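You operate a simulated robot arm through the tools that you are given. There is no shell and no other tool. Be economical: measure what you need, move in short steps, check, and stop when the job is done.

Carry out the task below with a simulated two-armed robot. There is one attempt and no reset: what you move stays moved.

## Task
Pick up the print sleeve marked "75" from the top of the sleeve table with one hand, pass it to the other hand and put it on the top of the grey ink bench.

The check looks at the end state, three seconds after you hand in, the way a careful person would. Anything else that was tipped, shoved, dropped, spilled or broken makes it a failure.

## Robot
Two 7-joint arms with two-finger parallel grippers on one trunk, on a base that drives. Base frame: it is fixed to the floor where the robot stands at the start and does not move with it; the origin is under the middle of the robot, x ahead of it, y to its left, z up. Readings come in m, degrees, newtons and seconds.
The left shoulder is at the start at [0.071, 0.156, 1.03], the right one opposite. Places, roughly: print sleeve [2.5, -0.25, 1]; top of the grey ink bench [2.3, 2.7, 0.8]. Payload 3.91 kg a hand.
The tool frame of a hand sits at the grasp point between the pads (the TCP): z along the fingers, y along the line on which they close. The tips reach 0.03 m beyond it. The gripper opens to 0.11 m. The fingers are 0.02 m wide and 0.01 m thick; the gripper's body (0.048 by 0.112 m) begins 0.055 m behind the TCP.
Orientation is that of the tool frame in the base frame, as a unit quaternion [x, y, z, w]. With the fingers straight down and closing along the base's y, the tool's x points along the base's -x, its y along +y and its z along -z.

## Interface
- The arms move only by the tool nudge_tool. It takes "left_increments", "right_increments" or both (then of equal length, played together; a hand with none holds still); each is one flat list of numbers, 7 for each row, row after row: the shift along the tool's x, y, z in m, then the turn, a rotation vector about the tool's x, y, z in degrees, then the gripper command, from -1 (fully open) to 1 (shut), values between in proportion. In form: [x, y, z, wx, wy, wz, claw, x, y, z, wx, wy, wz, claw, ...]. A call has 1 to 12 rows; each row is the pose to reach, as a shift and turn from the pose commanded when the call began, along the tool's axes at that moment. Rows are played at 5 a second. More than 0.05 m and 8.6 degrees between two rows, or a gripper value outside its range, and nothing of the call is played. A pose out of reach is approached as far as the arm can. The call stops where the force on the tool passes 40 N (or 10 N more than at its start, if that is more) or the arm is blocked; 0.2 s more then pass. Each finger travels about 0.108 m/s and halts on what it meets, pressing with about 25 N; the grip force reading is that of the motor and also rises with nothing between the fingers. The clock runs only during rows and for 0.2 s after the last one: add rows that repeat a pose to give the fingers time. The reply holds the time, the measured pose of the TCP, the force on the tool along the base axes, the opening and the grip force, in the units named above and with some noise, with the torque about the TCP (base axes, N m) and any sound that the robot's microphone picked up.
- Cameras (640 x 400 px; columns grow to the right, rows downward): "scene" is now at [0.1411, 0.0071, 1.2851]; the picture's right is [0.11, -0.99, 0.00], its down [-0.30, -0.03, -0.95] and it looks along [0.95, 0.11, -0.30] (base axes); focal length 289 px, centre (320, 200). "left" rides on the left gripper at [0.072, -0.017, -0.103] in its tool frame; the picture's right is [0.23, 0.97, 0.00], its down [-0.76, 0.18, -0.62] and it looks along [-0.61, 0.14, 0.78] (tool axes); focal length 222 px, centre (320, 200). "right" rides on the right gripper at [0.072, 0.017, -0.103] in its tool frame; the picture's right is [-0.23, 0.97, 0.00], its down [-0.76, -0.18, -0.62] and it looks along [-0.61, -0.14, 0.78] (tool axes); focal length 222 px, centre (320, 200). There is no depth. A picture from a camera that has moved, and an enlarged one, comes with that camera's place and axes in the base frame and with its lens.
- snapshot(camera): a new picture of that camera. The clock stands still meanwhile.
- raise_lower(by): slides the trunk up (or, below 0, down) by that many m; the arms and the scene camera ride with it, the base frame stays. It gives what a move gives, with no picture.
- roll_base(legs): drives the robot by 1 to 6 legs, each [ahead, left, turn to the left] in m, m and degrees, along the robot's own axes; the way and the turn of a leg run together, so that a leg with both is an arc; at most 1.5 m and 180 degrees a leg. The arms and the cameras ride along, it lands a little off, and it stops where it bumps. It gives what a move gives.
- turn_head(pan, tilt): turns the head with the scene camera to pan (to the left, within 86 degrees either way) and tilt (down, from -29 to 69), counted from straight ahead of the robot. It gives what a move gives.
- enlarge(camera, box): a new picture of the part [left, top, right, bottom] of that camera's present view, enlarged. The clock stands still meanwhile.
- close_job(): hands the job in; it is judged then, once.

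Go step by step. Nothing tells you exact positions but the pictures and the camera data: compare them with the known pose of the tool, close in by small moves and look again before you grip or let go. The budget is 135 turns and 122 pictures, counting those below and the enlarged ones. Unless the task says otherwise, let go and move clear before handing in, and close with one line.

The tools are called after "Request:" as a command line: name --argument value ..., lists and objects as JSON in quotes. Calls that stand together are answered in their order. nudge_tool: Moves the arms, as the interface text tells. Its arguments: {"type":"object","properties":{"left_increments":{"type":"array","items":{"type":"number"}},"right_increments":{"type":"array","items":{"type":"number"}}},"required":[]} The other tools are called the same way: raise_lower (by) slides the trunk up or down; roll_base (legs) drives the base; turn_head (pan, tilt) turns the head that bears the scene camera; snapshot (camera) takes a picture; enlarge (camera, box) takes an enlarged picture of a part of a camera's view; close_job () hands the job in.

At the start:

```text
t: 0.0
left_position: [0.803, 0.408, 1.17]
left_tool_rot: [0.0, 1.0, 0.001, 0.0]
left_wrist_force: [0.7, -0.3, -0.4]
left_wrist_torque: [-0.01, 0.02, -0.02]
left_gripper_width: 0.1099
left_grasp_force: 0.1
right_position: [0.7215, -0.3056, 1.1549]
right_tool_rot: [0.001, 1.0, 0.0, 0.0]
right_wrist_force: [0.5, 0.4, 0.0]
right_wrist_torque: [0.02, 0.0, 0.0]
right_gripper_width: 0.1102
right_grasp_force: 0.2
trunk travel left (down, up): [-0.475, 0.465]
robot x, y, heading: [0.0019, -0.0031, -0.1]
head pan, tilt: [6.4, 17.3]
```

scene: 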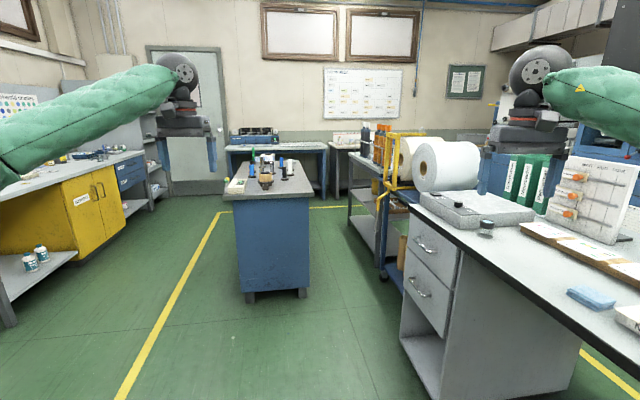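
right: 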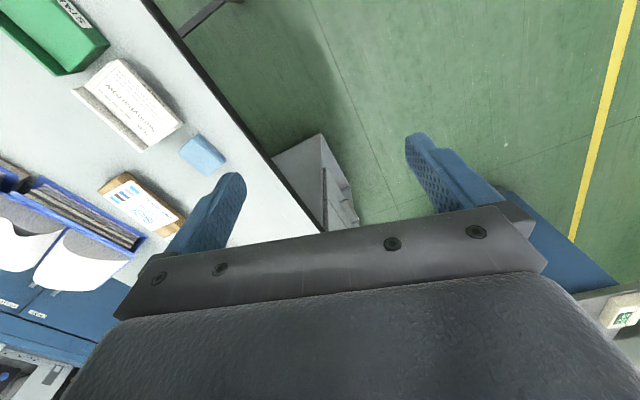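
left: 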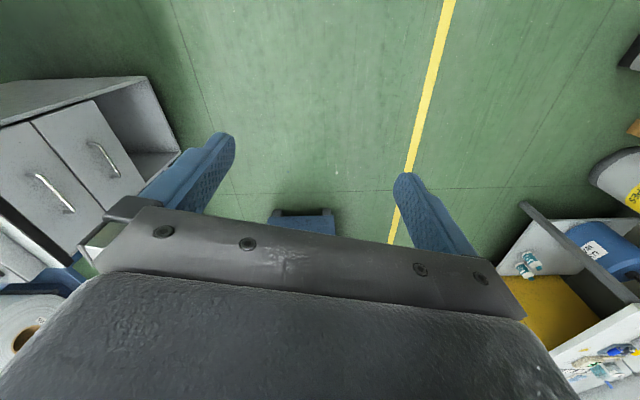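

I see a blue island, a table with rolls and bottle-like items around (380,145) where the sleeve should be, and a yellow cabinet to the left. I'll zoom in on the sleeve table and look toward the ink bench.

Request:
enlarge --camera "scene" --box '[320, 100, 480, 200]'

Request:
enlarge --camera "scene" --box '[200, 110, 360, 210]'

Request:
turn_head --pan 50 --tilt 17

Request:
snapshot --camera "scene"

```text
4.00 times, centred on (400, 150) of scene
camera zoom: at [0.1411, 0.0071, 1.2851], right [0.11, -0.99, 0.0], down [-0.3, -0.03, -0.95], along [0.95, 0.11, -0.3], focal length 1155 px, centre (0, 400)
```

zoom: 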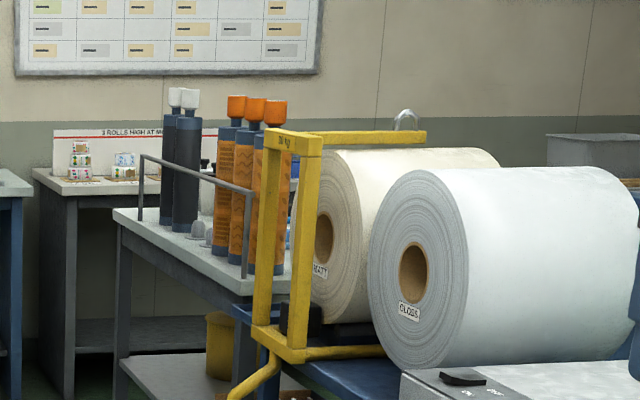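

```text
4.00 times, centred on (280, 160) of scene
camera zoom: at [0.1411, 0.0071, 1.2851], right [0.11, -0.99, 0.0], down [-0.3, -0.03, -0.95], along [0.95, 0.11, -0.3], focal length 1155 px, centre (480, 360)
```

zoom: 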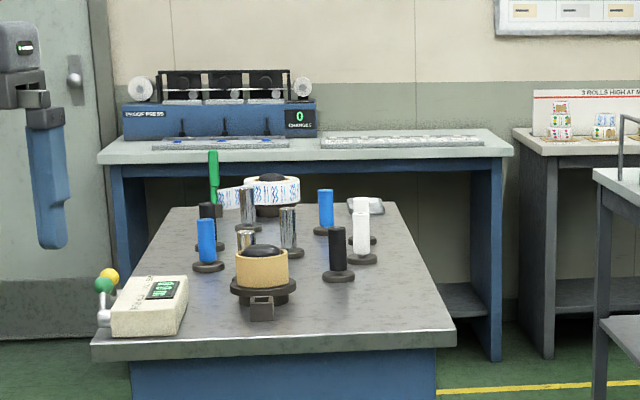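

```text
t: 1.1
left_position: [0.8029, 0.4051, 1.1706]
left_tool_rot: [0.0, 1.0, 0.0, 0.0]
left_wrist_force: [1.0, -0.6, 0.1]
left_wrist_torque: [-0.02, 0.01, -0.01]
left_gripper_width: 0.11
left_grasp_force: 0.0
right_position: [0.7214, -0.3048, 1.1552]
right_tool_rot: [0.0, 1.0, 0.0, 0.0]
right_wrist_force: [0.3, -0.9, -1.1]
right_wrist_torque: [-0.02, 0.02, 0.01]
right_gripper_width: 0.11
right_grasp_force: 0.0
trunk travel left (down, up): [-0.475, 0.465]
robot x, y, heading: [0.0035, 0.0009, 0.2]
head pan, tilt: [50.0, 17.0]
```

```text
116 pictures are left
camera scene: at [0.1085, 0.0682, 1.2855], right [0.77, -0.64, 0.0], down [-0.19, -0.22, -0.96], along [0.62, 0.73, -0.29], focal length 289 px, centre (320, 200)
```

scene: 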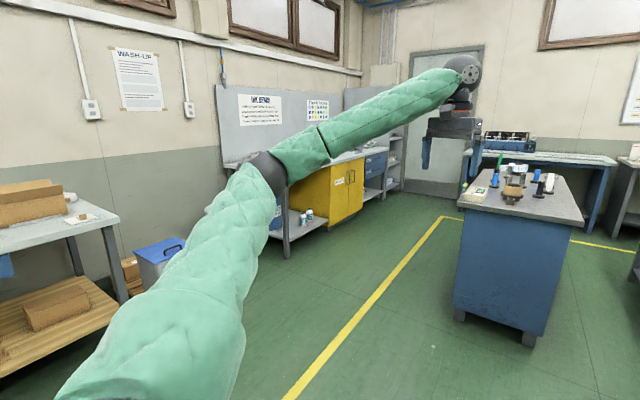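

The tall bottle-like cylinders on the table behind the yellow frame are probably the sleeves, and the ink bench is along the left wall. I'll drive closer with the head turned to the sleeve table and read the marks.

Request:
roll_base --legs '[[0.7, 0.05, 0]]'

Request:
turn_head --pan -10 --tilt 15

Request:
snapshot --camera "scene"

Request:
enlarge --camera "scene" --box '[240, 100, 400, 200]'

```text
t: 4.9
left_position: [1.4974, 0.4575, 1.1699]
left_tool_rot: [0.001, 1.0, 0.0, 0.0]
left_wrist_force: [0.5, 0.3, 0.3]
left_wrist_torque: [-0.04, 0.04, 0.0]
left_gripper_width: 0.1099
left_grasp_force: 0.1
right_position: [1.4155, -0.2548, 1.1543]
right_tool_rot: [0.0, 1.0, 0.0, 0.0]
right_wrist_force: [0.3, 0.5, 0.4]
right_wrist_torque: [-0.02, 0.01, 0.0]
right_gripper_width: 0.11
right_grasp_force: 0.1
trunk travel left (down, up): [-0.475, 0.465]
robot x, y, heading: [0.6942, 0.0505, 0.1]
head pan, tilt: [50.0, 17.0]
```

```text
t: 6.2
left_position: [1.4955, 0.456, 1.1688]
left_tool_rot: [0.0, 1.0, 0.0, 0.0]
left_wrist_force: [-0.3, 0.0, -0.4]
left_wrist_torque: [0.02, 0.03, 0.0]
left_gripper_width: 0.1101
left_grasp_force: 0.2
right_position: [1.4145, -0.2555, 1.1548]
right_tool_rot: [0.0, 1.0, 0.0, 0.0]
right_wrist_force: [0.0, 0.1, 0.7]
right_wrist_torque: [0.02, -0.01, 0.0]
right_gripper_width: 0.11
right_grasp_force: 0.0
trunk travel left (down, up): [-0.475, 0.465]
robot x, y, heading: [0.6942, 0.0532, 0.1]
head pan, tilt: [-10.0, 15.0]
```

```text
115 pictures are left
camera scene: at [0.833, 0.0308, 1.2888], right [-0.17, -0.98, 0.0], down [-0.26, 0.04, -0.97], along [0.95, -0.17, -0.26], focal length 289 px, centre (320, 200)
```

scene: 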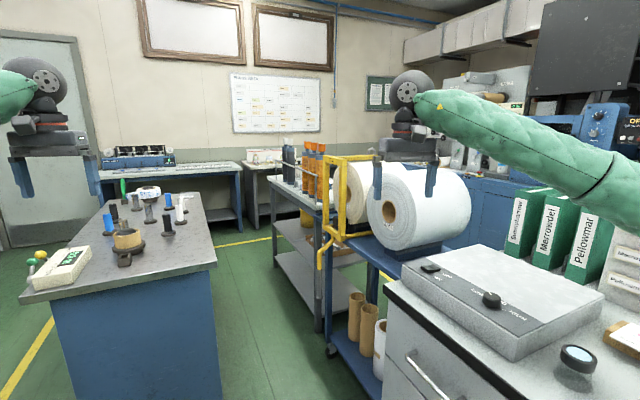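

```text
4.00 times, centred on (320, 150) of scene
camera zoom: at [0.833, 0.0308, 1.2888], right [-0.17, -0.98, 0.0], down [-0.26, 0.04, -0.97], along [0.95, -0.17, -0.26], focal length 1155 px, centre (320, 400)
```

zoom: 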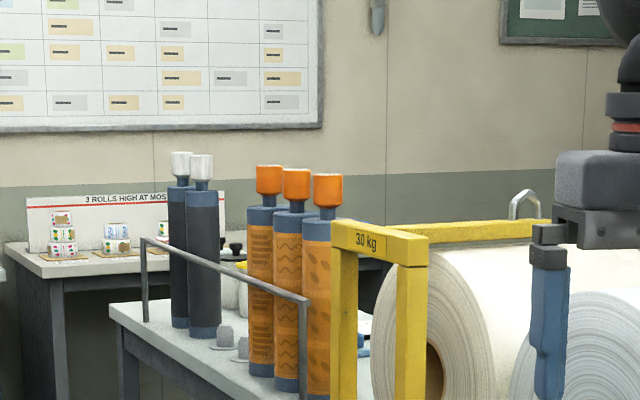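

The sleeves stand upright in a row near x≈2.5, with a thin rail beside them. I'll raise the trunk for a view from above to find "75".

Request:
raise_lower --by 0.42

Request:
roll_base --legs '[[0.35, 0.0, 0]]'

Request:
turn_head --pan -12 --tilt 30

Request:
snapshot --camera "scene"

Request:
enlarge --camera "scene" --box '[240, 100, 400, 200]'

```text
refused: 0.42 is not a number from -0.4 to 0.4
```

```text
t: 8.5
left_position: [1.8483, 0.4566, 1.1704]
left_tool_rot: [0.0, 1.0, 0.001, 0.0]
left_wrist_force: [0.3, 0.2, 0.2]
left_wrist_torque: [-0.02, 0.01, -0.01]
left_gripper_width: 0.11
left_grasp_force: 0.0
right_position: [1.7668, -0.2552, 1.155]
right_tool_rot: [0.0, 1.0, -0.001, 0.0]
right_wrist_force: [0.5, 0.1, 0.8]
right_wrist_torque: [-0.01, 0.01, 0.01]
right_gripper_width: 0.1101
right_grasp_force: 0.1
trunk travel left (down, up): [-0.475, 0.465]
robot x, y, heading: [1.0466, 0.0508, 0.2]
head pan, tilt: [-10.0, 15.0]
```

```text
t: 9.3
left_position: [1.8477, 0.4565, 1.1715]
left_tool_rot: [-0.001, 1.0, 0.0, 0.0]
left_wrist_force: [-0.7, -0.2, 0.4]
left_wrist_torque: [0.0, 0.02, 0.01]
left_gripper_width: 0.1099
left_grasp_force: 0.1
right_position: [1.7663, -0.2551, 1.155]
right_tool_rot: [0.0, 1.0, 0.0, 0.0]
right_wrist_force: [0.4, -0.4, -0.2]
right_wrist_torque: [0.01, 0.01, 0.01]
right_gripper_width: 0.11
right_grasp_force: 0.1
trunk travel left (down, up): [-0.475, 0.465]
robot x, y, heading: [1.0455, 0.0505, 0.0]
head pan, tilt: [-12.0, 30.0]
```

```text
113 pictures are left
camera scene: at [1.1806, 0.0281, 1.2647], right [-0.21, -0.98, 0.0], down [-0.49, 0.1, -0.87], along [0.85, -0.18, -0.5], focal length 289 px, centre (320, 200)
```

scene: 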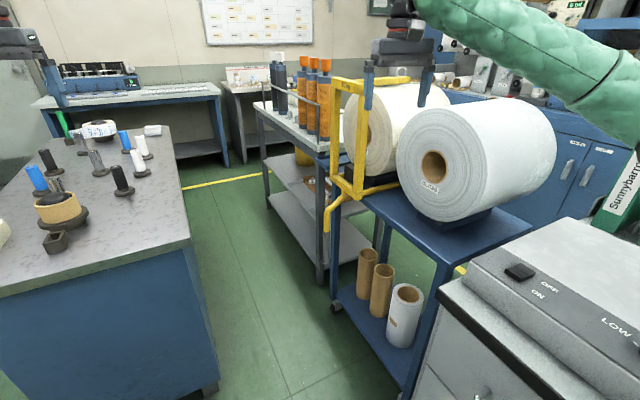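

```text
4.00 times, centred on (320, 150) of scene
camera zoom: at [1.1806, 0.0281, 1.2647], right [-0.21, -0.98, 0.0], down [-0.49, 0.1, -0.87], along [0.85, -0.18, -0.5], focal length 1155 px, centre (320, 400)
```

zoom: 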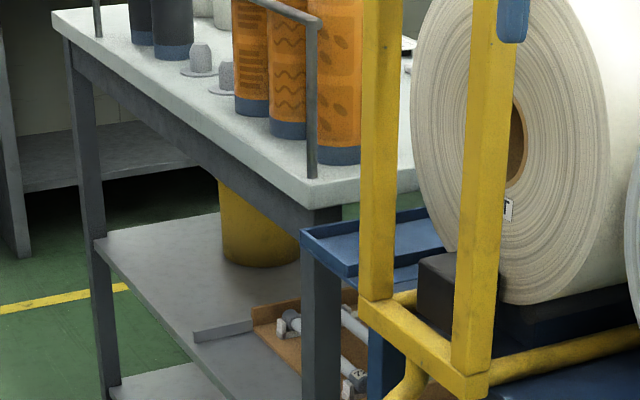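

The right hand is close to the yellow frame, so I'll raise everything well above before looking again.

Request:
raise_lower --by 0.4

Request:
snapshot --camera "scene"

Request:
enlarge --camera "scene" --box '[240, 80, 400, 180]'

Request:
snapshot --camera "right"

```text
t: 13.1
left_position: [1.8467, 0.4551, 1.5692]
left_tool_rot: [0.0, 1.0, 0.0, -0.001]
left_wrist_force: [0.0, -0.3, 0.0]
left_wrist_torque: [0.03, 0.0, -0.02]
left_gripper_width: 0.11
left_grasp_force: 0.1
right_position: [1.7655, -0.2557, 1.5547]
right_tool_rot: [0.0, 1.0, 0.0, 0.0]
right_wrist_force: [-0.8, 0.9, 0.8]
right_wrist_torque: [0.0, -0.02, -0.01]
right_gripper_width: 0.1101
right_grasp_force: 0.0
trunk travel left (down, up): [-0.875, 0.065]
robot x, y, heading: [1.0433, 0.0524, -0.1]
head pan, tilt: [-12.0, 30.0]
```

```text
111 pictures are left
camera scene: at [1.1811, 0.0281, 1.6645], right [-0.21, -0.98, 0.0], down [-0.49, 0.1, -0.87], along [0.85, -0.18, -0.5], focal length 289 px, centre (320, 200)
```

scene: 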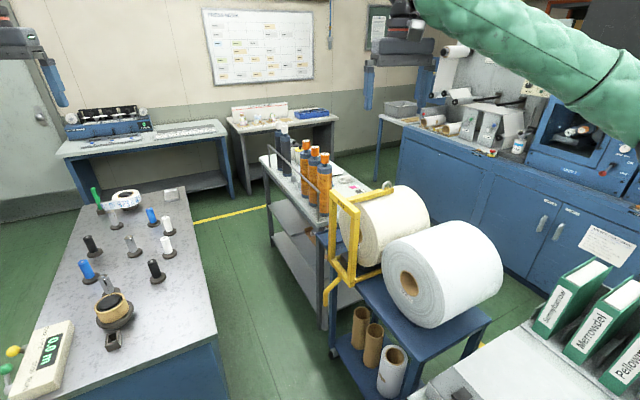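

```text
4.00 times, centred on (320, 130) of scene
camera zoom: at [1.1811, 0.0281, 1.6645], right [-0.21, -0.98, 0.0], down [-0.49, 0.1, -0.87], along [0.85, -0.18, -0.5], focal length 1155 px, centre (320, 480)
```

zoom: 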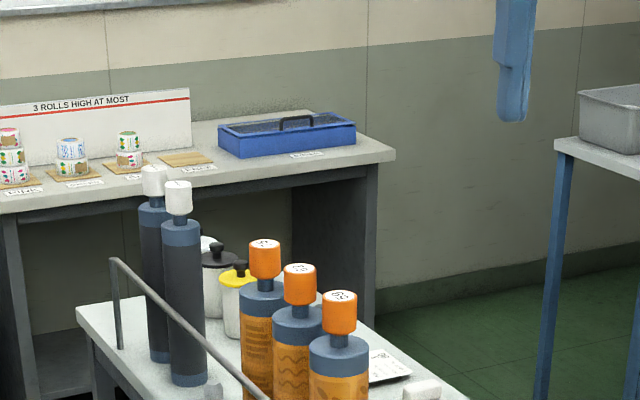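

```text
109 pictures are left
camera right: at [1.6953, -0.2376, 1.6593], right [0.23, 0.97, 0.0], down [0.76, -0.18, 0.62], along [0.61, -0.14, -0.78], focal length 222 px, centre (320, 200)
```

right: 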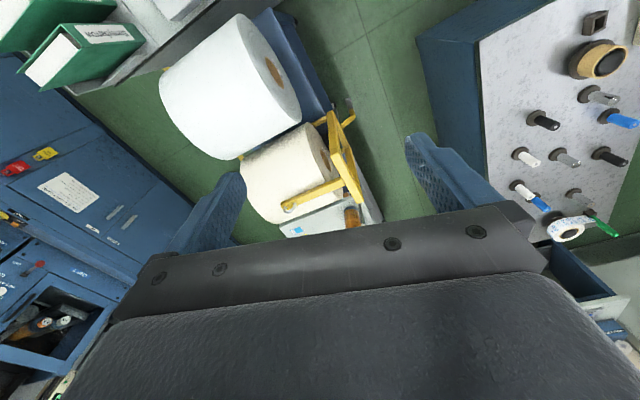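

The numbers are on the cap tops of the sleeves. Zooming in on those.

Request:
enlarge --camera "scene" --box '[296, 136, 336, 161]'

Request:
enlarge --camera "scene" --box '[270, 116, 302, 136]'

```text
16.00 times, centred on (316, 148) of scene
camera zoom: at [1.1811, 0.0281, 1.6645], right [-0.21, -0.98, 0.0], down [-0.49, 0.1, -0.87], along [0.85, -0.18, -0.5], focal length 4620 px, centre (384, 1024)
```

zoom: 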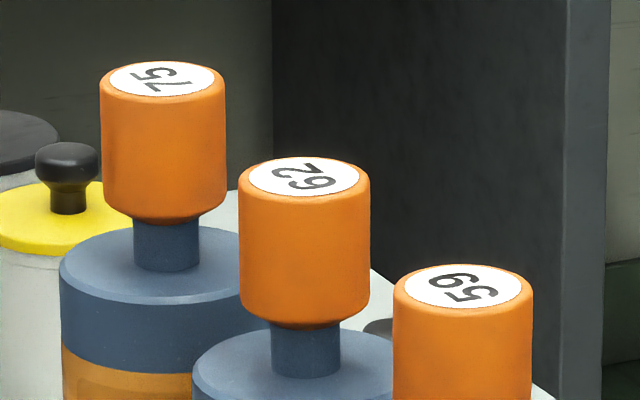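

```text
16.00 times, centred on (286, 126) of scene
camera zoom: at [1.1811, 0.0281, 1.6645], right [-0.21, -0.98, 0.0], down [-0.49, 0.1, -0.87], along [0.85, -0.18, -0.5], focal length 4620 px, centre (864, 1384)
```

zoom: 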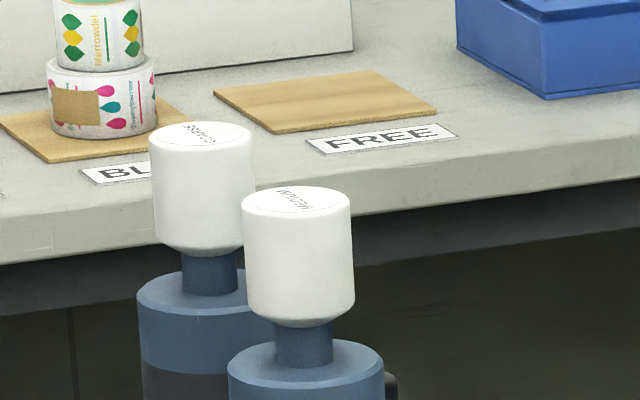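

"75" is the farthest orange sleeve, at about (2.63, -0.21), cap top z≈1.18. Before driving nearer I'll look down to judge the clearance between island and trolley.

Request:
turn_head --pan 0 --tilt 65

Request:
snapshot --camera "scene"

```text
t: 14.1
left_position: [1.8481, 0.4566, 1.5713]
left_tool_rot: [0.0, 1.0, 0.0, -0.001]
left_wrist_force: [-0.2, 0.0, 0.4]
left_wrist_torque: [0.0, 0.0, -0.02]
left_gripper_width: 0.1099
left_grasp_force: 0.1
right_position: [1.7667, -0.2551, 1.5553]
right_tool_rot: [0.0, 1.0, 0.0, 0.0]
right_wrist_force: [-0.6, -1.3, -0.3]
right_wrist_torque: [0.01, -0.01, 0.0]
right_gripper_width: 0.11
right_grasp_force: 0.0
trunk travel left (down, up): [-0.875, 0.065]
robot x, y, heading: [1.0445, 0.0518, 0.1]
head pan, tilt: [0.0, 65.0]
```

```text
106 pictures are left
camera scene: at [1.1532, 0.0469, 1.617], right [0.0, -1.0, 0.0], down [-0.91, 0.0, -0.42], along [0.42, 0.0, -0.91], focal length 289 px, centre (320, 200)
```

scene: 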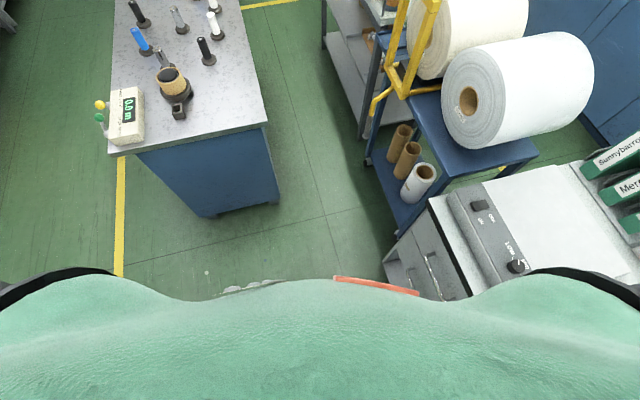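

The gap between island corner, desk and trolley is about 0.5 m. To know my own base width, I'll tilt the left hand back so its camera sees the base.

Request:
nudge_tool --left_increments '[0.03, 0, 0, 0, 8, 0, -1, 0.06, 0, 0, 0, 16, 0, -1, 0.09, 0, 0, 0, 24, 0, -1, 0.12, 0, 0, 0, 32, 0, -1, 0.15, 0, 0, 0, 40, 0, -1, 0.18, 0, 0, 0, 48, 0, -1, 0.2, 0, 0, 0, 56, 0, -1, 0.22, 0, 0, 0, 64, 0, -1]'

Request:
snapshot --camera "left"

```text
t: 15.9
left_position: [1.5892, 0.3508, 1.4817]
left_tool_rot: [-0.005, 0.854, -0.007, -0.521]
left_wrist_force: [-1.1, 0.3, 0.8]
left_wrist_torque: [-0.01, 0.01, 0.02]
left_gripper_width: 0.11
left_grasp_force: 0.0
left hand out of reach, approached as far as the arm can: row 5, 6, 7, 8
right_position: [1.7662, -0.2568, 1.5556]
right_tool_rot: [0.0, 1.0, -0.001, 0.0]
right_wrist_force: [0.5, -0.1, 0.0]
right_wrist_torque: [0.02, 0.0, 0.04]
right_gripper_width: 0.11
right_grasp_force: 0.1
trunk travel left (down, up): [-0.875, 0.065]
robot x, y, heading: [1.0408, 0.0492, -0.1]
head pan, tilt: [0.0, 65.0]
```

```text
105 pictures are left
camera left: at [1.6472, 0.3361, 1.5922], right [-0.12, 0.97, 0.2], down [0.9, 0.19, -0.39], along [-0.42, 0.13, -0.9], focal length 222 px, centre (320, 200)
```

left: 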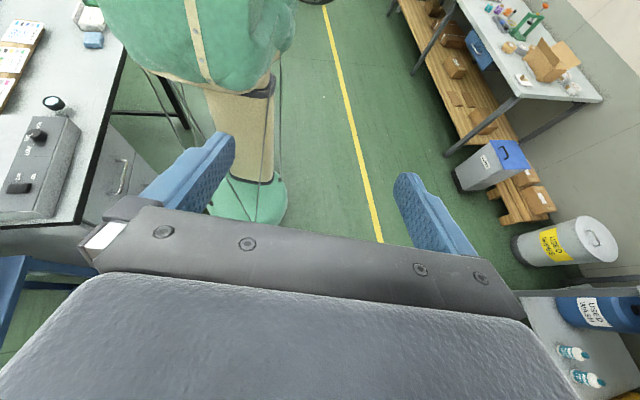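

The base is a rounded disc about 0.27 m in radius, so standing near (1.72, -0.02) is clear. I'll straighten the left hand and drive in part way.

Request:
nudge_tool --left_increments '[0, 0, 0, 0, -8, 0, -1, 0, 0, 0, 0, -16, 0, -1, 0, 0, 0, 0, -24, 0, -1, 0, 0, 0, 0, -32, 0, -1, 0, 0, 0, 0, -40, 0, -1, 0, 0, 0, 0, -48, 0, -1, 0, 0, 0, 0, -56, 0, -1, 0, 0, 0, 0, -64, 0, -1]'

Request:
roll_base --legs '[[0.4, -0.07, 0]]'

Request:
snapshot --camera "scene"

Request:
snapshot --camera "right"

```text
t: 17.7
left_position: [1.589, 0.3539, 1.4798]
left_tool_rot: [0.0, 1.0, 0.0, 0.001]
left_wrist_force: [0.0, -0.3, -0.1]
left_wrist_torque: [-0.02, -0.03, 0.0]
left_gripper_width: 0.1102
left_grasp_force: 0.0
right_position: [1.7653, -0.254, 1.5562]
right_tool_rot: [0.0, 1.0, 0.0, 0.0]
right_wrist_force: [-0.6, 0.1, -0.3]
right_wrist_torque: [-0.02, -0.01, 0.02]
right_gripper_width: 0.1099
right_grasp_force: 0.0
trunk travel left (down, up): [-0.875, 0.065]
robot x, y, heading: [1.0414, 0.0537, -0.0]
head pan, tilt: [0.0, 65.0]
```

```text
t: 20.2
left_position: [1.9901, 0.2858, 1.4803]
left_tool_rot: [-0.003, 1.0, 0.0, 0.0]
left_wrist_force: [-0.6, 0.4, 0.6]
left_wrist_torque: [-0.01, 0.04, -0.02]
left_gripper_width: 0.1101
left_grasp_force: 0.1
right_position: [2.1687, -0.3214, 1.5569]
right_tool_rot: [-0.002, 1.0, 0.0, 0.0]
right_wrist_force: [-0.3, -0.8, -0.4]
right_wrist_torque: [-0.01, -0.02, 0.04]
right_gripper_width: 0.1101
right_grasp_force: 0.0
trunk travel left (down, up): [-0.875, 0.065]
robot x, y, heading: [1.4437, -0.0219, 0.1]
head pan, tilt: [0.0, 65.0]
```

```text
104 pictures are left
camera scene: at [1.554, -0.0215, 1.6171], right [0.0, -1.0, 0.0], down [-0.91, 0.0, -0.42], along [0.42, 0.0, -0.91], focal length 289 px, centre (320, 200)
```

scene: 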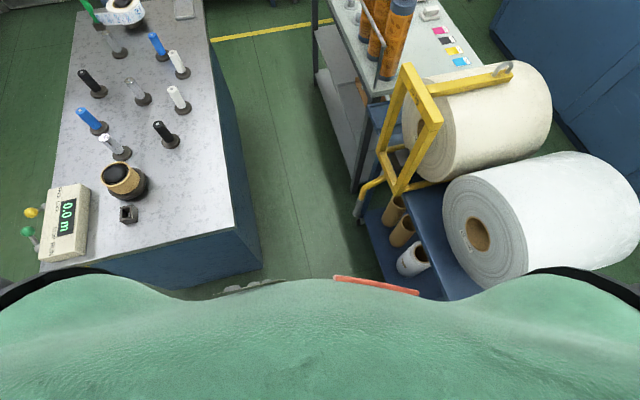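

```text
103 pictures are left
camera right: at [2.0969, -0.3038, 1.6602], right [0.22, 0.97, 0.0], down [0.76, -0.17, 0.62], along [0.61, -0.14, -0.78], focal length 222 px, centre (320, 200)
```

right: 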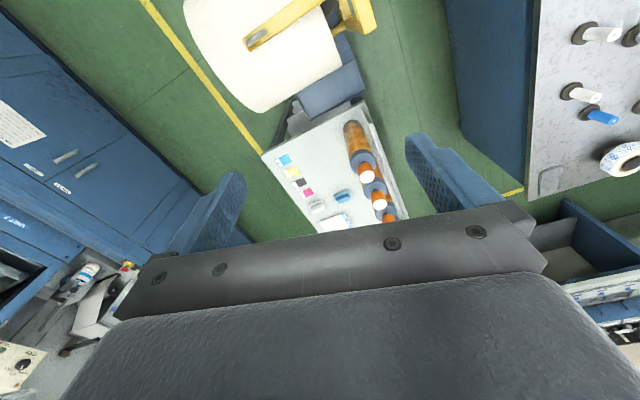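

Clearances match my estimates. I'll finish the approach to about (1.72, -0.02) with a slight left turn.

Request:
roll_base --legs '[[0.27, 0.0, 0], [0, 0, 8]]'

Request:
snapshot --camera "right"

Request:
turn_head --pan -18 --tilt 35

Request:
snapshot --camera "scene"

```text
t: 22.8
left_position: [2.2138, 0.3591, 1.4803]
left_tool_rot: [-0.073, 0.997, 0.001, 0.0]
left_wrist_force: [-0.2, 0.5, 0.1]
left_wrist_torque: [0.01, 0.0, 0.02]
left_gripper_width: 0.1099
left_grasp_force: 0.0
right_position: [2.4763, -0.2169, 1.5538]
right_tool_rot: [-0.073, 0.997, 0.0, 0.0]
right_wrist_force: [-0.1, -1.0, 0.6]
right_wrist_torque: [0.02, 0.0, -0.02]
right_gripper_width: 0.1099
right_grasp_force: 0.1
trunk travel left (down, up): [-0.875, 0.065]
robot x, y, heading: [1.7202, -0.0158, 8.6]
head pan, tilt: [0.0, 65.0]
```

```text
102 pictures are left
camera right: at [2.4029, -0.2104, 1.6597], right [0.08, 1.0, 0.0], down [0.78, -0.07, 0.62], along [0.62, -0.05, -0.78], focal length 222 px, centre (320, 200)
```

right: 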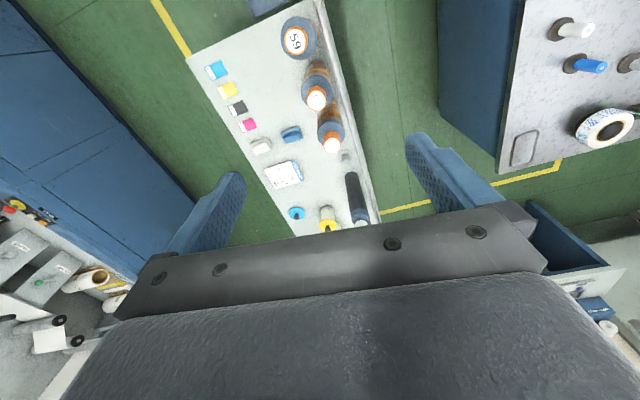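

```text
t: 23.7
left_position: [2.2148, 0.3604, 1.4816]
left_tool_rot: [-0.072, 0.997, 0.0, 0.001]
left_wrist_force: [0.3, 0.0, -0.1]
left_wrist_torque: [-0.01, 0.0, -0.01]
left_gripper_width: 0.1103
left_grasp_force: 0.0
right_position: [2.476, -0.2152, 1.5557]
right_tool_rot: [-0.072, 0.997, 0.0, 0.0]
right_wrist_force: [-0.2, 0.4, 0.5]
right_wrist_torque: [0.02, -0.01, 0.0]
right_gripper_width: 0.11
right_grasp_force: 0.0
trunk travel left (down, up): [-0.875, 0.065]
robot x, y, heading: [1.719, -0.0163, 8.1]
head pan, tilt: [-18.0, 35.0]
```

```text
101 pictures are left
camera scene: at [1.8519, -0.0287, 1.6567], right [-0.17, -0.99, 0.0], down [-0.57, 0.1, -0.82], along [0.81, -0.14, -0.57], focal length 289 px, centre (320, 200)
```

scene: 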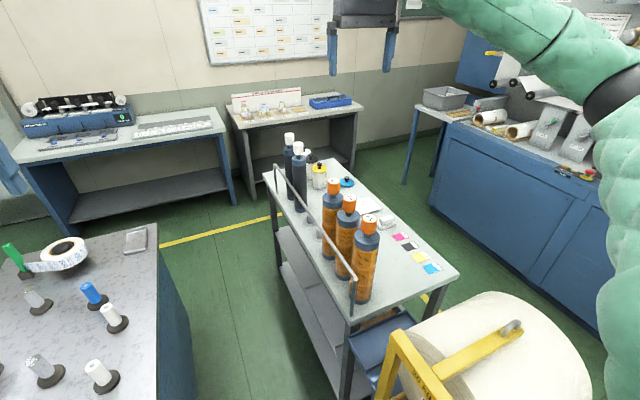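

75's cap centre checks out at about (2.624, -0.204). I'll move the right hand above it, align the closing line across the row, and descend to z≈1.33 to look.

Request:
nudge_tool --right_increments '[-0.04, -0.003, 0, 0, 0, -2, -1, -0.08, -0.006, 0.0, 0, 0, -4, -1, -0.12, -0.008, 0.03, 0, 0, -6, -1, -0.147, -0.01, 0.07, 0, 0, -6, -1, -0.147, -0.01, 0.11, 0, 0, -6, -1, -0.147, -0.01, 0.15, 0, 0, -6, -1, -0.147, -0.01, 0.19, 0, 0, -6, -1, -0.147, -0.01, 0.225, 0, 0, -6, -1, -0.147, -0.01, 0.225, 0, 0, -6, -1]'

Request:
snapshot --camera "right"

Request:
snapshot --camera "scene"

```text
t: 25.7
left_position: [2.2143, 0.3594, 1.4805]
left_tool_rot: [-0.072, 0.997, 0.0, 0.0]
left_wrist_force: [-0.3, 0.3, -0.1]
left_wrist_torque: [-0.02, -0.02, -0.02]
left_gripper_width: 0.1099
left_grasp_force: 0.1
right_position: [2.6244, -0.2062, 1.3313]
right_tool_rot: [-0.124, 0.992, 0.0, 0.0]
right_wrist_force: [0.5, 0.4, -0.2]
right_wrist_torque: [0.01, -0.01, 0.01]
right_gripper_width: 0.1099
right_grasp_force: 0.1
trunk travel left (down, up): [-0.875, 0.065]
robot x, y, heading: [1.715, -0.0186, 8.0]
head pan, tilt: [-18.0, 35.0]
```

```text
100 pictures are left
camera right: at [2.5503, -0.2065, 1.4343], right [-0.02, 1.0, 0.0], down [0.78, 0.02, 0.62], along [0.62, 0.01, -0.78], focal length 222 px, centre (320, 200)
```

right: 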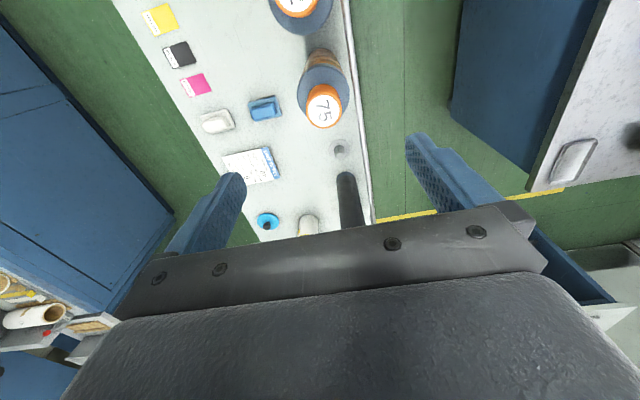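

```text
99 pictures are left
camera scene: at [1.8519, -0.0284, 1.6568], right [-0.17, -0.99, 0.0], down [-0.57, 0.1, -0.82], along [0.81, -0.14, -0.57], focal length 289 px, centre (320, 200)
```

scene: 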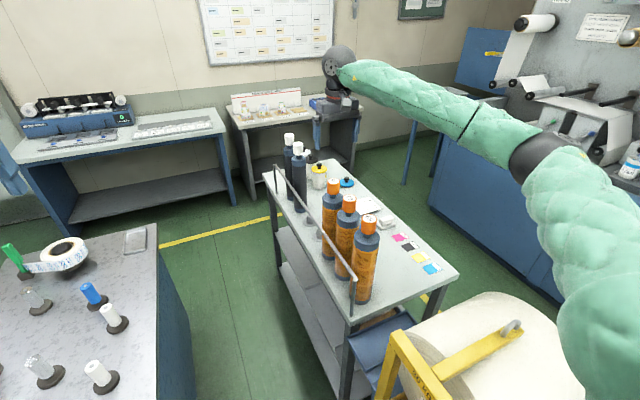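

The "75" is centred under the hand. Descending to just above the cap to verify.

Request:
nudge_tool --right_increments '[0, 0.002, 0.04, 0, 0, 0, -1, 0, 0.003, 0.08, 0, 0, 0, -1, 0, 0.003, 0.1, 0, 0, 0, -1, 0, 0.003, 0.1, 0, 0, 0, -1]'

Request:
snapshot --camera "right"

Request:
enlarge --camera "scene" --box '[280, 100, 400, 175]'

```text
t: 26.7
left_position: [2.2136, 0.3606, 1.4809]
left_tool_rot: [-0.072, 0.997, 0.0, 0.0]
left_wrist_force: [1.1, 1.1, 0.3]
left_wrist_torque: [0.03, 0.02, 0.02]
left_gripper_width: 0.1098
left_grasp_force: 0.0
right_position: [2.6226, -0.2012, 1.2292]
right_tool_rot: [-0.125, 0.992, 0.0, 0.001]
right_wrist_force: [0.7, -0.5, -0.4]
right_wrist_torque: [0.03, -0.03, -0.02]
right_gripper_width: 0.1102
right_grasp_force: 0.0
trunk travel left (down, up): [-0.875, 0.065]
robot x, y, heading: [1.722, -0.0178, 8.3]
head pan, tilt: [-18.0, 35.0]
```

```text
98 pictures are left
camera right: at [2.5499, -0.2033, 1.3342], right [-0.02, 1.0, 0.0], down [0.78, 0.02, 0.62], along [0.62, 0.01, -0.78], focal length 222 px, centre (320, 200)
```

right: 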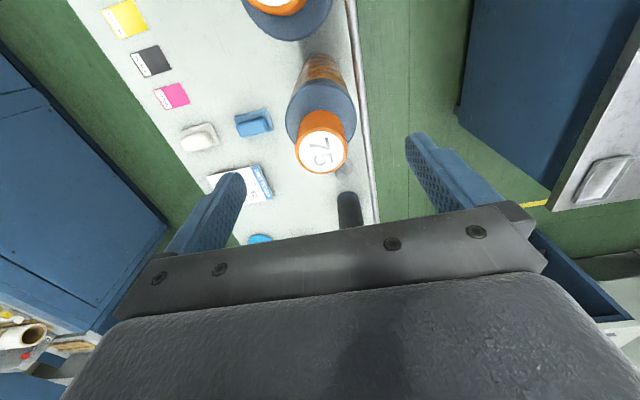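

```text
5.33 times, centred on (340, 138) of scene
camera zoom: at [1.8522, -0.0288, 1.6568], right [-0.17, -0.99, 0.0], down [-0.57, 0.1, -0.82], along [0.81, -0.14, -0.57], focal length 1540 px, centre (213, 533)
```

zoom: 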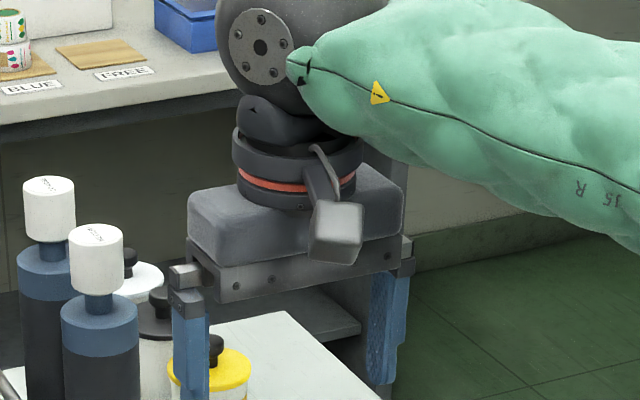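

The cap sits between the fingers. Descend to cap height and close.

Request:
nudge_tool --right_increments '[0, 0, 0.035, 0, 0, 0, -1, 0, 0, 0.07, 0, 0, 0, -1, 0, 0, 0.07, 0, 0, 0, 1, 0, 0, 0.07, 0, 0, 0, 1, 0, 0, 0.07, 0, 0, 0, 1, 0, 0, 0.07, 0, 0, 0, 1]'

Request:
snapshot --camera "right"

Request:
enlarge --camera "scene" --box '[280, 120, 400, 195]'

```text
t: 28.1
left_position: [2.2131, 0.3597, 1.4809]
left_tool_rot: [-0.073, 0.997, 0.001, 0.0]
left_wrist_force: [-0.1, -0.1, -0.8]
left_wrist_torque: [0.01, 0.01, 0.01]
left_gripper_width: 0.11
left_grasp_force: 0.0
right_position: [2.6239, -0.2019, 1.1598]
right_tool_rot: [-0.125, 0.992, 0.0, 0.0]
right_wrist_force: [-1.7, -0.8, 1.2]
right_wrist_torque: [-0.15, 0.27, 0.08]
right_gripper_width: 0.0398
right_grasp_force: 25.1
trunk travel left (down, up): [-0.875, 0.065]
robot x, y, heading: [1.7173, -0.0171, 8.0]
head pan, tilt: [-18.0, 35.0]
```

```text
96 pictures are left
camera right: at [2.5494, -0.2029, 1.2637], right [-0.02, 1.0, 0.0], down [0.78, 0.02, 0.62], along [0.62, 0.01, -0.78], focal length 222 px, centre (320, 200)
```

right: 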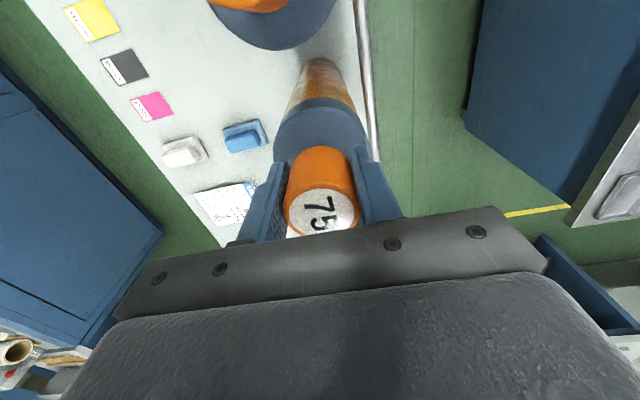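

```text
5.33 times, centred on (340, 158) of scene
camera zoom: at [1.852, -0.0286, 1.6568], right [-0.17, -0.99, 0.0], down [-0.57, 0.1, -0.82], along [0.81, -0.14, -0.57], focal length 1540 px, centre (213, 427)
```

zoom: 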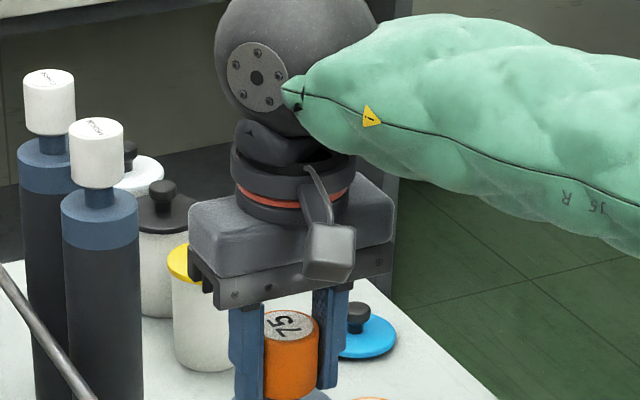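

The cap is gripped (0.040 m, 25 N). Lift gently to check hold and weight.

Request:
nudge_tool --right_increments '[0, 0, -0.01, 0, 0, 0, 1, 0, 0, -0.02, 0, 0, 0, 1, 0, 0, -0.04, 0, 0, 0, 1, 0, 0, -0.06, 0, 0, 0, 1]'

Request:
snapshot --camera "scene"

```text
t: 29.1
left_position: [2.2145, 0.3602, 1.4797]
left_tool_rot: [-0.072, 0.997, 0.0, 0.0]
left_wrist_force: [0.0, 0.8, -0.3]
left_wrist_torque: [0.0, -0.02, -0.05]
left_gripper_width: 0.1098
left_grasp_force: 0.0
right_position: [2.6218, -0.203, 1.22]
right_tool_rot: [-0.124, 0.992, -0.001, 0.0]
right_wrist_force: [-0.2, -1.2, -3.6]
right_wrist_torque: [0.0, 0.01, 0.01]
right_gripper_width: 0.0398
right_grasp_force: 24.7
trunk travel left (down, up): [-0.875, 0.065]
robot x, y, heading: [1.7162, -0.0192, 8.3]
head pan, tilt: [-18.0, 35.0]
```

```text
94 pictures are left
camera scene: at [1.8521, -0.0285, 1.6568], right [-0.17, -0.99, 0.0], down [-0.57, 0.1, -0.82], along [0.81, -0.14, -0.57], focal length 289 px, centre (320, 200)
```

scene: 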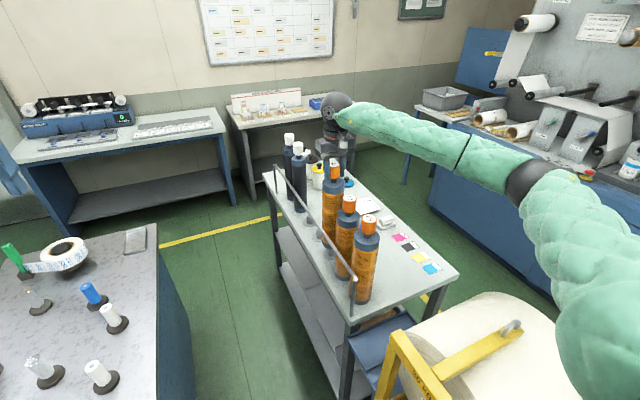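

The sleeve is held and light (about 0.4 kg). Lifting it straight up well clear of the neighbours.

Request:
nudge_tool --right_increments '[0, 0, -0.04, 0, 0, 0, 1, 0, 0, -0.08, 0, 0, 0, 1, 0, 0, -0.12, 0, 0, 0, 1, 0, 0, -0.16, 0, 0, 0, 1, 0, 0, -0.2, 0, 0, 0, 1, 0, 0, -0.24, 0, 0, 0, 1, 0, 0, -0.28, 0, 0, 0, 1, 0, 0, -0.32, 0, 0, 0, 1, 0, 0, -0.35, 0, 0, 0, 1]'

Request:
snapshot --camera "scene"

```text
t: 31.1
left_position: [2.2143, 0.3613, 1.4798]
left_tool_rot: [-0.072, 0.997, 0.0, 0.0]
left_wrist_force: [-0.1, 1.0, -0.6]
left_wrist_torque: [-0.02, 0.01, -0.01]
left_gripper_width: 0.11
left_grasp_force: 0.2
right_position: [2.622, -0.2, 1.5698]
right_tool_rot: [-0.124, 0.992, 0.0, -0.001]
right_wrist_force: [0.3, 0.8, -3.4]
right_wrist_torque: [0.02, 0.0, 0.0]
right_gripper_width: 0.0398
right_grasp_force: 25.0
trunk travel left (down, up): [-0.875, 0.065]
robot x, y, heading: [1.7181, -0.0191, 8.1]
head pan, tilt: [-18.0, 35.0]
```

```text
93 pictures are left
camera scene: at [1.8518, -0.0279, 1.6567], right [-0.17, -0.99, 0.0], down [-0.57, 0.1, -0.82], along [0.81, -0.14, -0.57], focal length 289 px, centre (320, 200)
```

scene: 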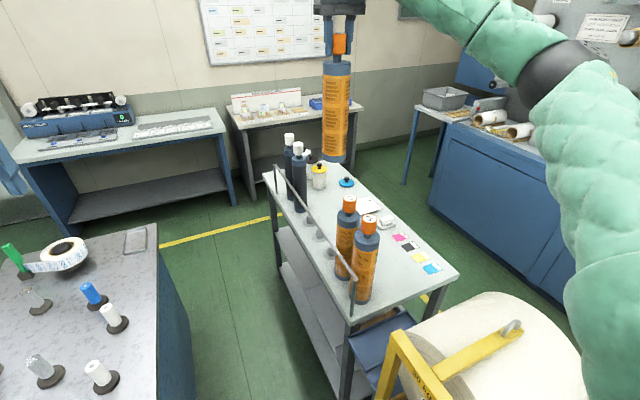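

Sleeve 75 is clear, bottom at z≈1.26. I'll bring the hand inward over the aisle and back out of the gap.

Request:
nudge_tool --right_increments '[0.035, 0.02, 0, 0, 0, 0, 1, 0.07, 0.04, 0, 0, 0, 0, 1, 0.105, 0.06, 0, 0, 0, 0, 1, 0.14, 0.08, 0, 0, 0, 0, 1, 0.175, 0.1, 0, 0, 0, 0, 1, 0.21, 0.12, 0, 0, 0, 0, 1, 0.245, 0.14, 0, 0, 0, 0, 1, 0.28, 0.16, 0, 0, 0, 0, 1, 0.315, 0.18, 0, 0, 0, 0, 1]'

Request:
roll_base --legs '[[0, 0, -8.2], [-0.75, 0.02, 0]]'

Request:
turn_head --pan 0 --tilt 20

Request:
snapshot --camera "scene"

```text
t: 33.1
left_position: [2.2146, 0.3606, 1.4798]
left_tool_rot: [-0.073, 0.997, 0.0, 0.001]
left_wrist_force: [0.0, 0.5, 0.5]
left_wrist_torque: [0.01, -0.05, 0.01]
left_gripper_width: 0.1098
left_grasp_force: 0.0
right_position: [2.2731, -0.1034, 1.5698]
right_tool_rot: [-0.124, 0.992, 0.0, 0.0]
right_wrist_force: [-1.7, -0.5, -3.8]
right_wrist_torque: [-0.01, 0.05, 0.02]
right_gripper_width: 0.0396
right_grasp_force: 24.8
trunk travel left (down, up): [-0.875, 0.065]
robot x, y, heading: [1.7155, -0.0175, 8.3]
head pan, tilt: [-18.0, 35.0]
```

```text
t: 37.8
left_position: [1.5147, 0.3031, 1.48]
left_tool_rot: [0.001, 1.0, 0.0, -0.001]
left_wrist_force: [-0.6, -1.1, 0.3]
left_wrist_torque: [0.01, 0.0, 0.0]
left_gripper_width: 0.1103
left_grasp_force: 0.1
right_position: [1.5046, -0.166, 1.5702]
right_tool_rot: [-0.052, 0.999, 0.0, -0.001]
right_wrist_force: [0.4, 0.5, -3.5]
right_wrist_torque: [-0.01, 0.03, -0.01]
right_gripper_width: 0.04
right_grasp_force: 24.8
trunk travel left (down, up): [-0.875, 0.065]
robot x, y, heading: [0.9669, 0.0008, -0.1]
head pan, tilt: [-18.0, 35.0]
```

```text
t: 38.6
left_position: [1.5129, 0.3037, 1.4813]
left_tool_rot: [0.0, 1.0, 0.001, 0.0]
left_wrist_force: [-0.4, -0.3, -0.1]
left_wrist_torque: [-0.01, -0.02, -0.01]
left_gripper_width: 0.1099
left_grasp_force: 0.0
right_position: [1.504, -0.166, 1.5697]
right_tool_rot: [-0.051, 0.999, 0.0, 0.0]
right_wrist_force: [0.4, -0.6, -4.1]
right_wrist_torque: [0.01, 0.04, -0.01]
right_gripper_width: 0.0397
right_grasp_force: 25.3
trunk travel left (down, up): [-0.875, 0.065]
robot x, y, heading: [0.9671, 0.0012, -0.1]
head pan, tilt: [0.0, 20.0]
```

```text
92 pictures are left
camera scene: at [1.1078, -0.0019, 1.6806], right [0.0, -1.0, 0.0], down [-0.34, 0.0, -0.94], along [0.94, 0.0, -0.34], focal length 289 px, centre (320, 200)
```

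scene: 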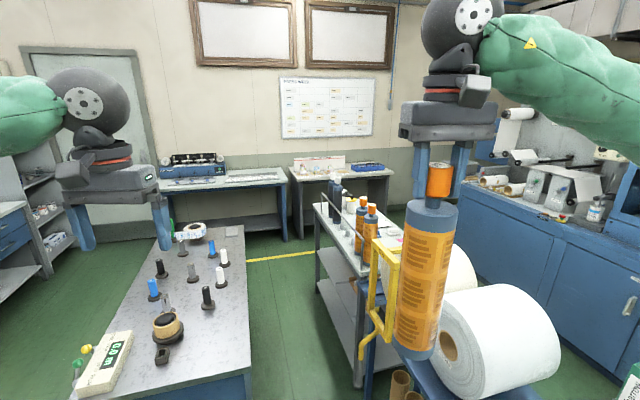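

Sleeve hangs well in the right hand, and I'm in free space. For the handover I'll move the sleeve in front of the body centre while rotating the left hand to point horizontally, forward-right.

Request:
nudge_tool --left_increments '[0, 0, 0.004, 2.93, -7.08, 2.93, -1, 0, 0, 0.008, 5.87, -14.15, 5.87, -1, 0, 0, 0.012, 8.8, -21.22, 8.8, -1, 0, 0, 0.016, 11.73, -28.3, 11.73, -1, 0, 0, 0.02, 14.67, -35.4, 14.67, -1, 0, 0, 0.025, 17.6, -42.45, 17.6, -1, 0, 0, 0.029, 20.5, -49.5, 20.5, -1, 0, 0, 0.033, 23.5, -56.6, 23.5, -1, 0, 0, 0.037, 26.4, -63.7, 26.4, -1, 0, 0, 0.041, 29.3, -70.75, 29.3, -1, 0, 0, 0.045, 32.3, -77.8, 32.3, -1, 0, 0, 0.05, 35.2, -84.9, 35.2, -1]' --right_increments '[-0.011, 0.013, 0, 0, 0, 0, 1, -0.022, 0.026, 0, 0, 0, 0, 1, -0.032, 0.038, 0, 0, 0, 0, 1, -0.043, 0.051, 0, 0, 0, 0, 1, -0.054, 0.064, 0, 0, 0, 0, 1, -0.065, 0.077, 0, 0, 0, 0, 1, -0.075, 0.09, 0, 0, 0, 0, 1, -0.086, 0.103, 0, 0, 0, 0, 1, -0.097, 0.116, 0, 0, 0, 0, 1, -0.108, 0.128, 0, 0, 0, 0, 1, -0.118, 0.141, 0, 0, 0, 0, 1, -0.129, 0.154, 0, 0, 0, 0, 1]'

Request:
snapshot --camera "scene"

Request:
snapshot --camera "left"

```text
t: 41.4
left_position: [1.5072, 0.3061, 1.3487]
left_tool_rot: [0.244, 0.713, -0.296, 0.587]
left_wrist_force: [-0.6, 0.3, -0.7]
left_wrist_torque: [0.02, 0.01, 0.01]
left_gripper_width: 0.1097
left_grasp_force: 0.1
left hand out of reach, approached as far as the arm can: row 8, 9, 10, 11, 12
right_position: [1.6165, 0.0006, 1.5691]
right_tool_rot: [-0.052, 0.999, 0.0, -0.001]
right_wrist_force: [0.3, -0.5, -3.2]
right_wrist_torque: [0.03, 0.01, 0.0]
right_gripper_width: 0.0397
right_grasp_force: 25.3
trunk travel left (down, up): [-0.875, 0.065]
robot x, y, heading: [0.9671, 0.0045, -0.2]
head pan, tilt: [0.0, 20.0]
stopped in row 12 (left hand): the arm was blocked; the commanded pose is now the measured one
```

```text
91 pictures are left
camera scene: at [1.108, -0.0016, 1.6807], right [0.0, -1.0, 0.0], down [-0.34, 0.0, -0.94], along [0.94, 0.0, -0.34], focal length 289 px, centre (320, 200)
```

scene: 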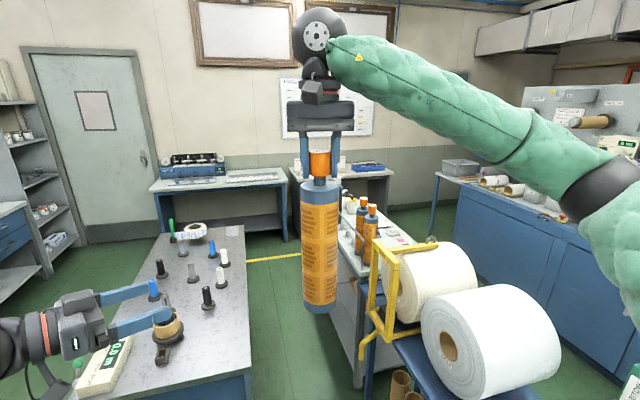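

```text
90 pictures are left
camera left: at [1.411, 0.367, 1.2933], right [0.63, 0.69, -0.35], down [-0.16, 0.57, 0.81], along [0.76, -0.45, 0.47], focal length 222 px, centre (320, 200)
```

left: 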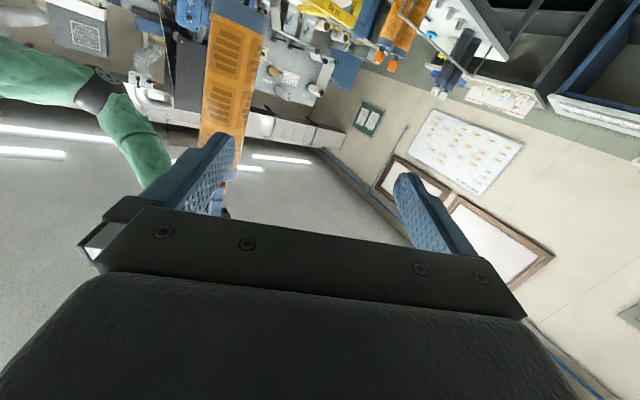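

The left hand got nearly to the wanted orientation (about 11° off). I'll move it to a pre-grasp point 0.16 m off the sleeve while correcting the tilt.

Request:
nudge_tool --left_increments '[-0.012, -0.025, 0.021, 0, -1.3, 1.3, -1, -0.023, -0.05, 0.041, 0, -2.6, 2.6, -1, -0.035, -0.074, 0.062, 0, -3.9, 3.9, -1, -0.046, -0.099, 0.082, 0, -5.2, 5.2, -1, -0.058, -0.123, 0.103, 0, -6.5, 6.5, -1, -0.069, -0.148, 0.1236, 0, -7.8, 7.8, -1, -0.069, -0.148, 0.1236, 0, -7.8, 7.8, -1]'

Request:
snapshot --camera "scene"

Request:
snapshot --camera "left"

```text
t: 43.0
left_position: [1.5679, 0.115, 1.4176]
left_tool_rot: [0.271, 0.653, -0.271, 0.654]
left_wrist_force: [0.2, -0.1, -1.0]
left_wrist_torque: [0.02, 0.01, 0.01]
left_gripper_width: 0.1101
left_grasp_force: 0.1
left hand out of reach, approached as far as the arm can: row 1, 2, 3, 4, 5, 6, 7
right_position: [1.6163, 0.0021, 1.5699]
right_tool_rot: [-0.052, 0.999, -0.001, -0.001]
right_wrist_force: [0.2, 0.6, -3.6]
right_wrist_torque: [-0.01, -0.01, 0.02]
right_gripper_width: 0.0398
right_grasp_force: 25.6
trunk travel left (down, up): [-0.875, 0.065]
robot x, y, heading: [0.9659, 0.001, -0.2]
head pan, tilt: [0.0, 20.0]
```

```text
89 pictures are left
camera scene: at [1.1079, -0.0004, 1.6807], right [0.0, -1.0, 0.0], down [-0.34, 0.0, -0.94], along [0.94, 0.0, -0.34], focal length 289 px, centre (320, 200)
```

scene: 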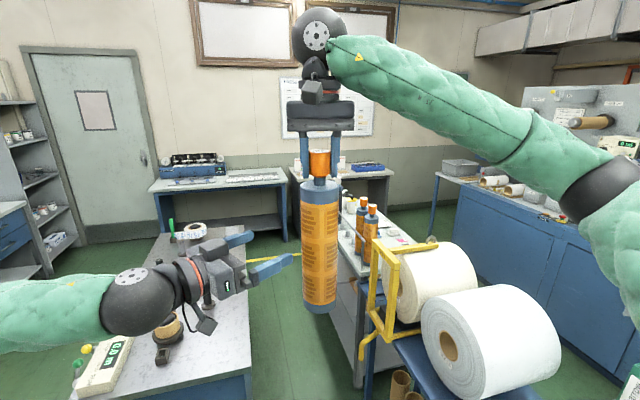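

```text
88 pictures are left
camera left: at [1.4819, 0.1766, 1.3447], right [0.69, 0.69, -0.23], down [-0.32, 0.57, 0.76], along [0.65, -0.45, 0.61], focal length 222 px, centre (320, 200)
```

left: 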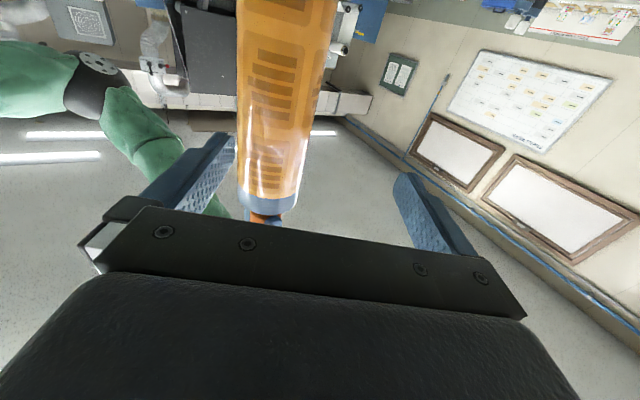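

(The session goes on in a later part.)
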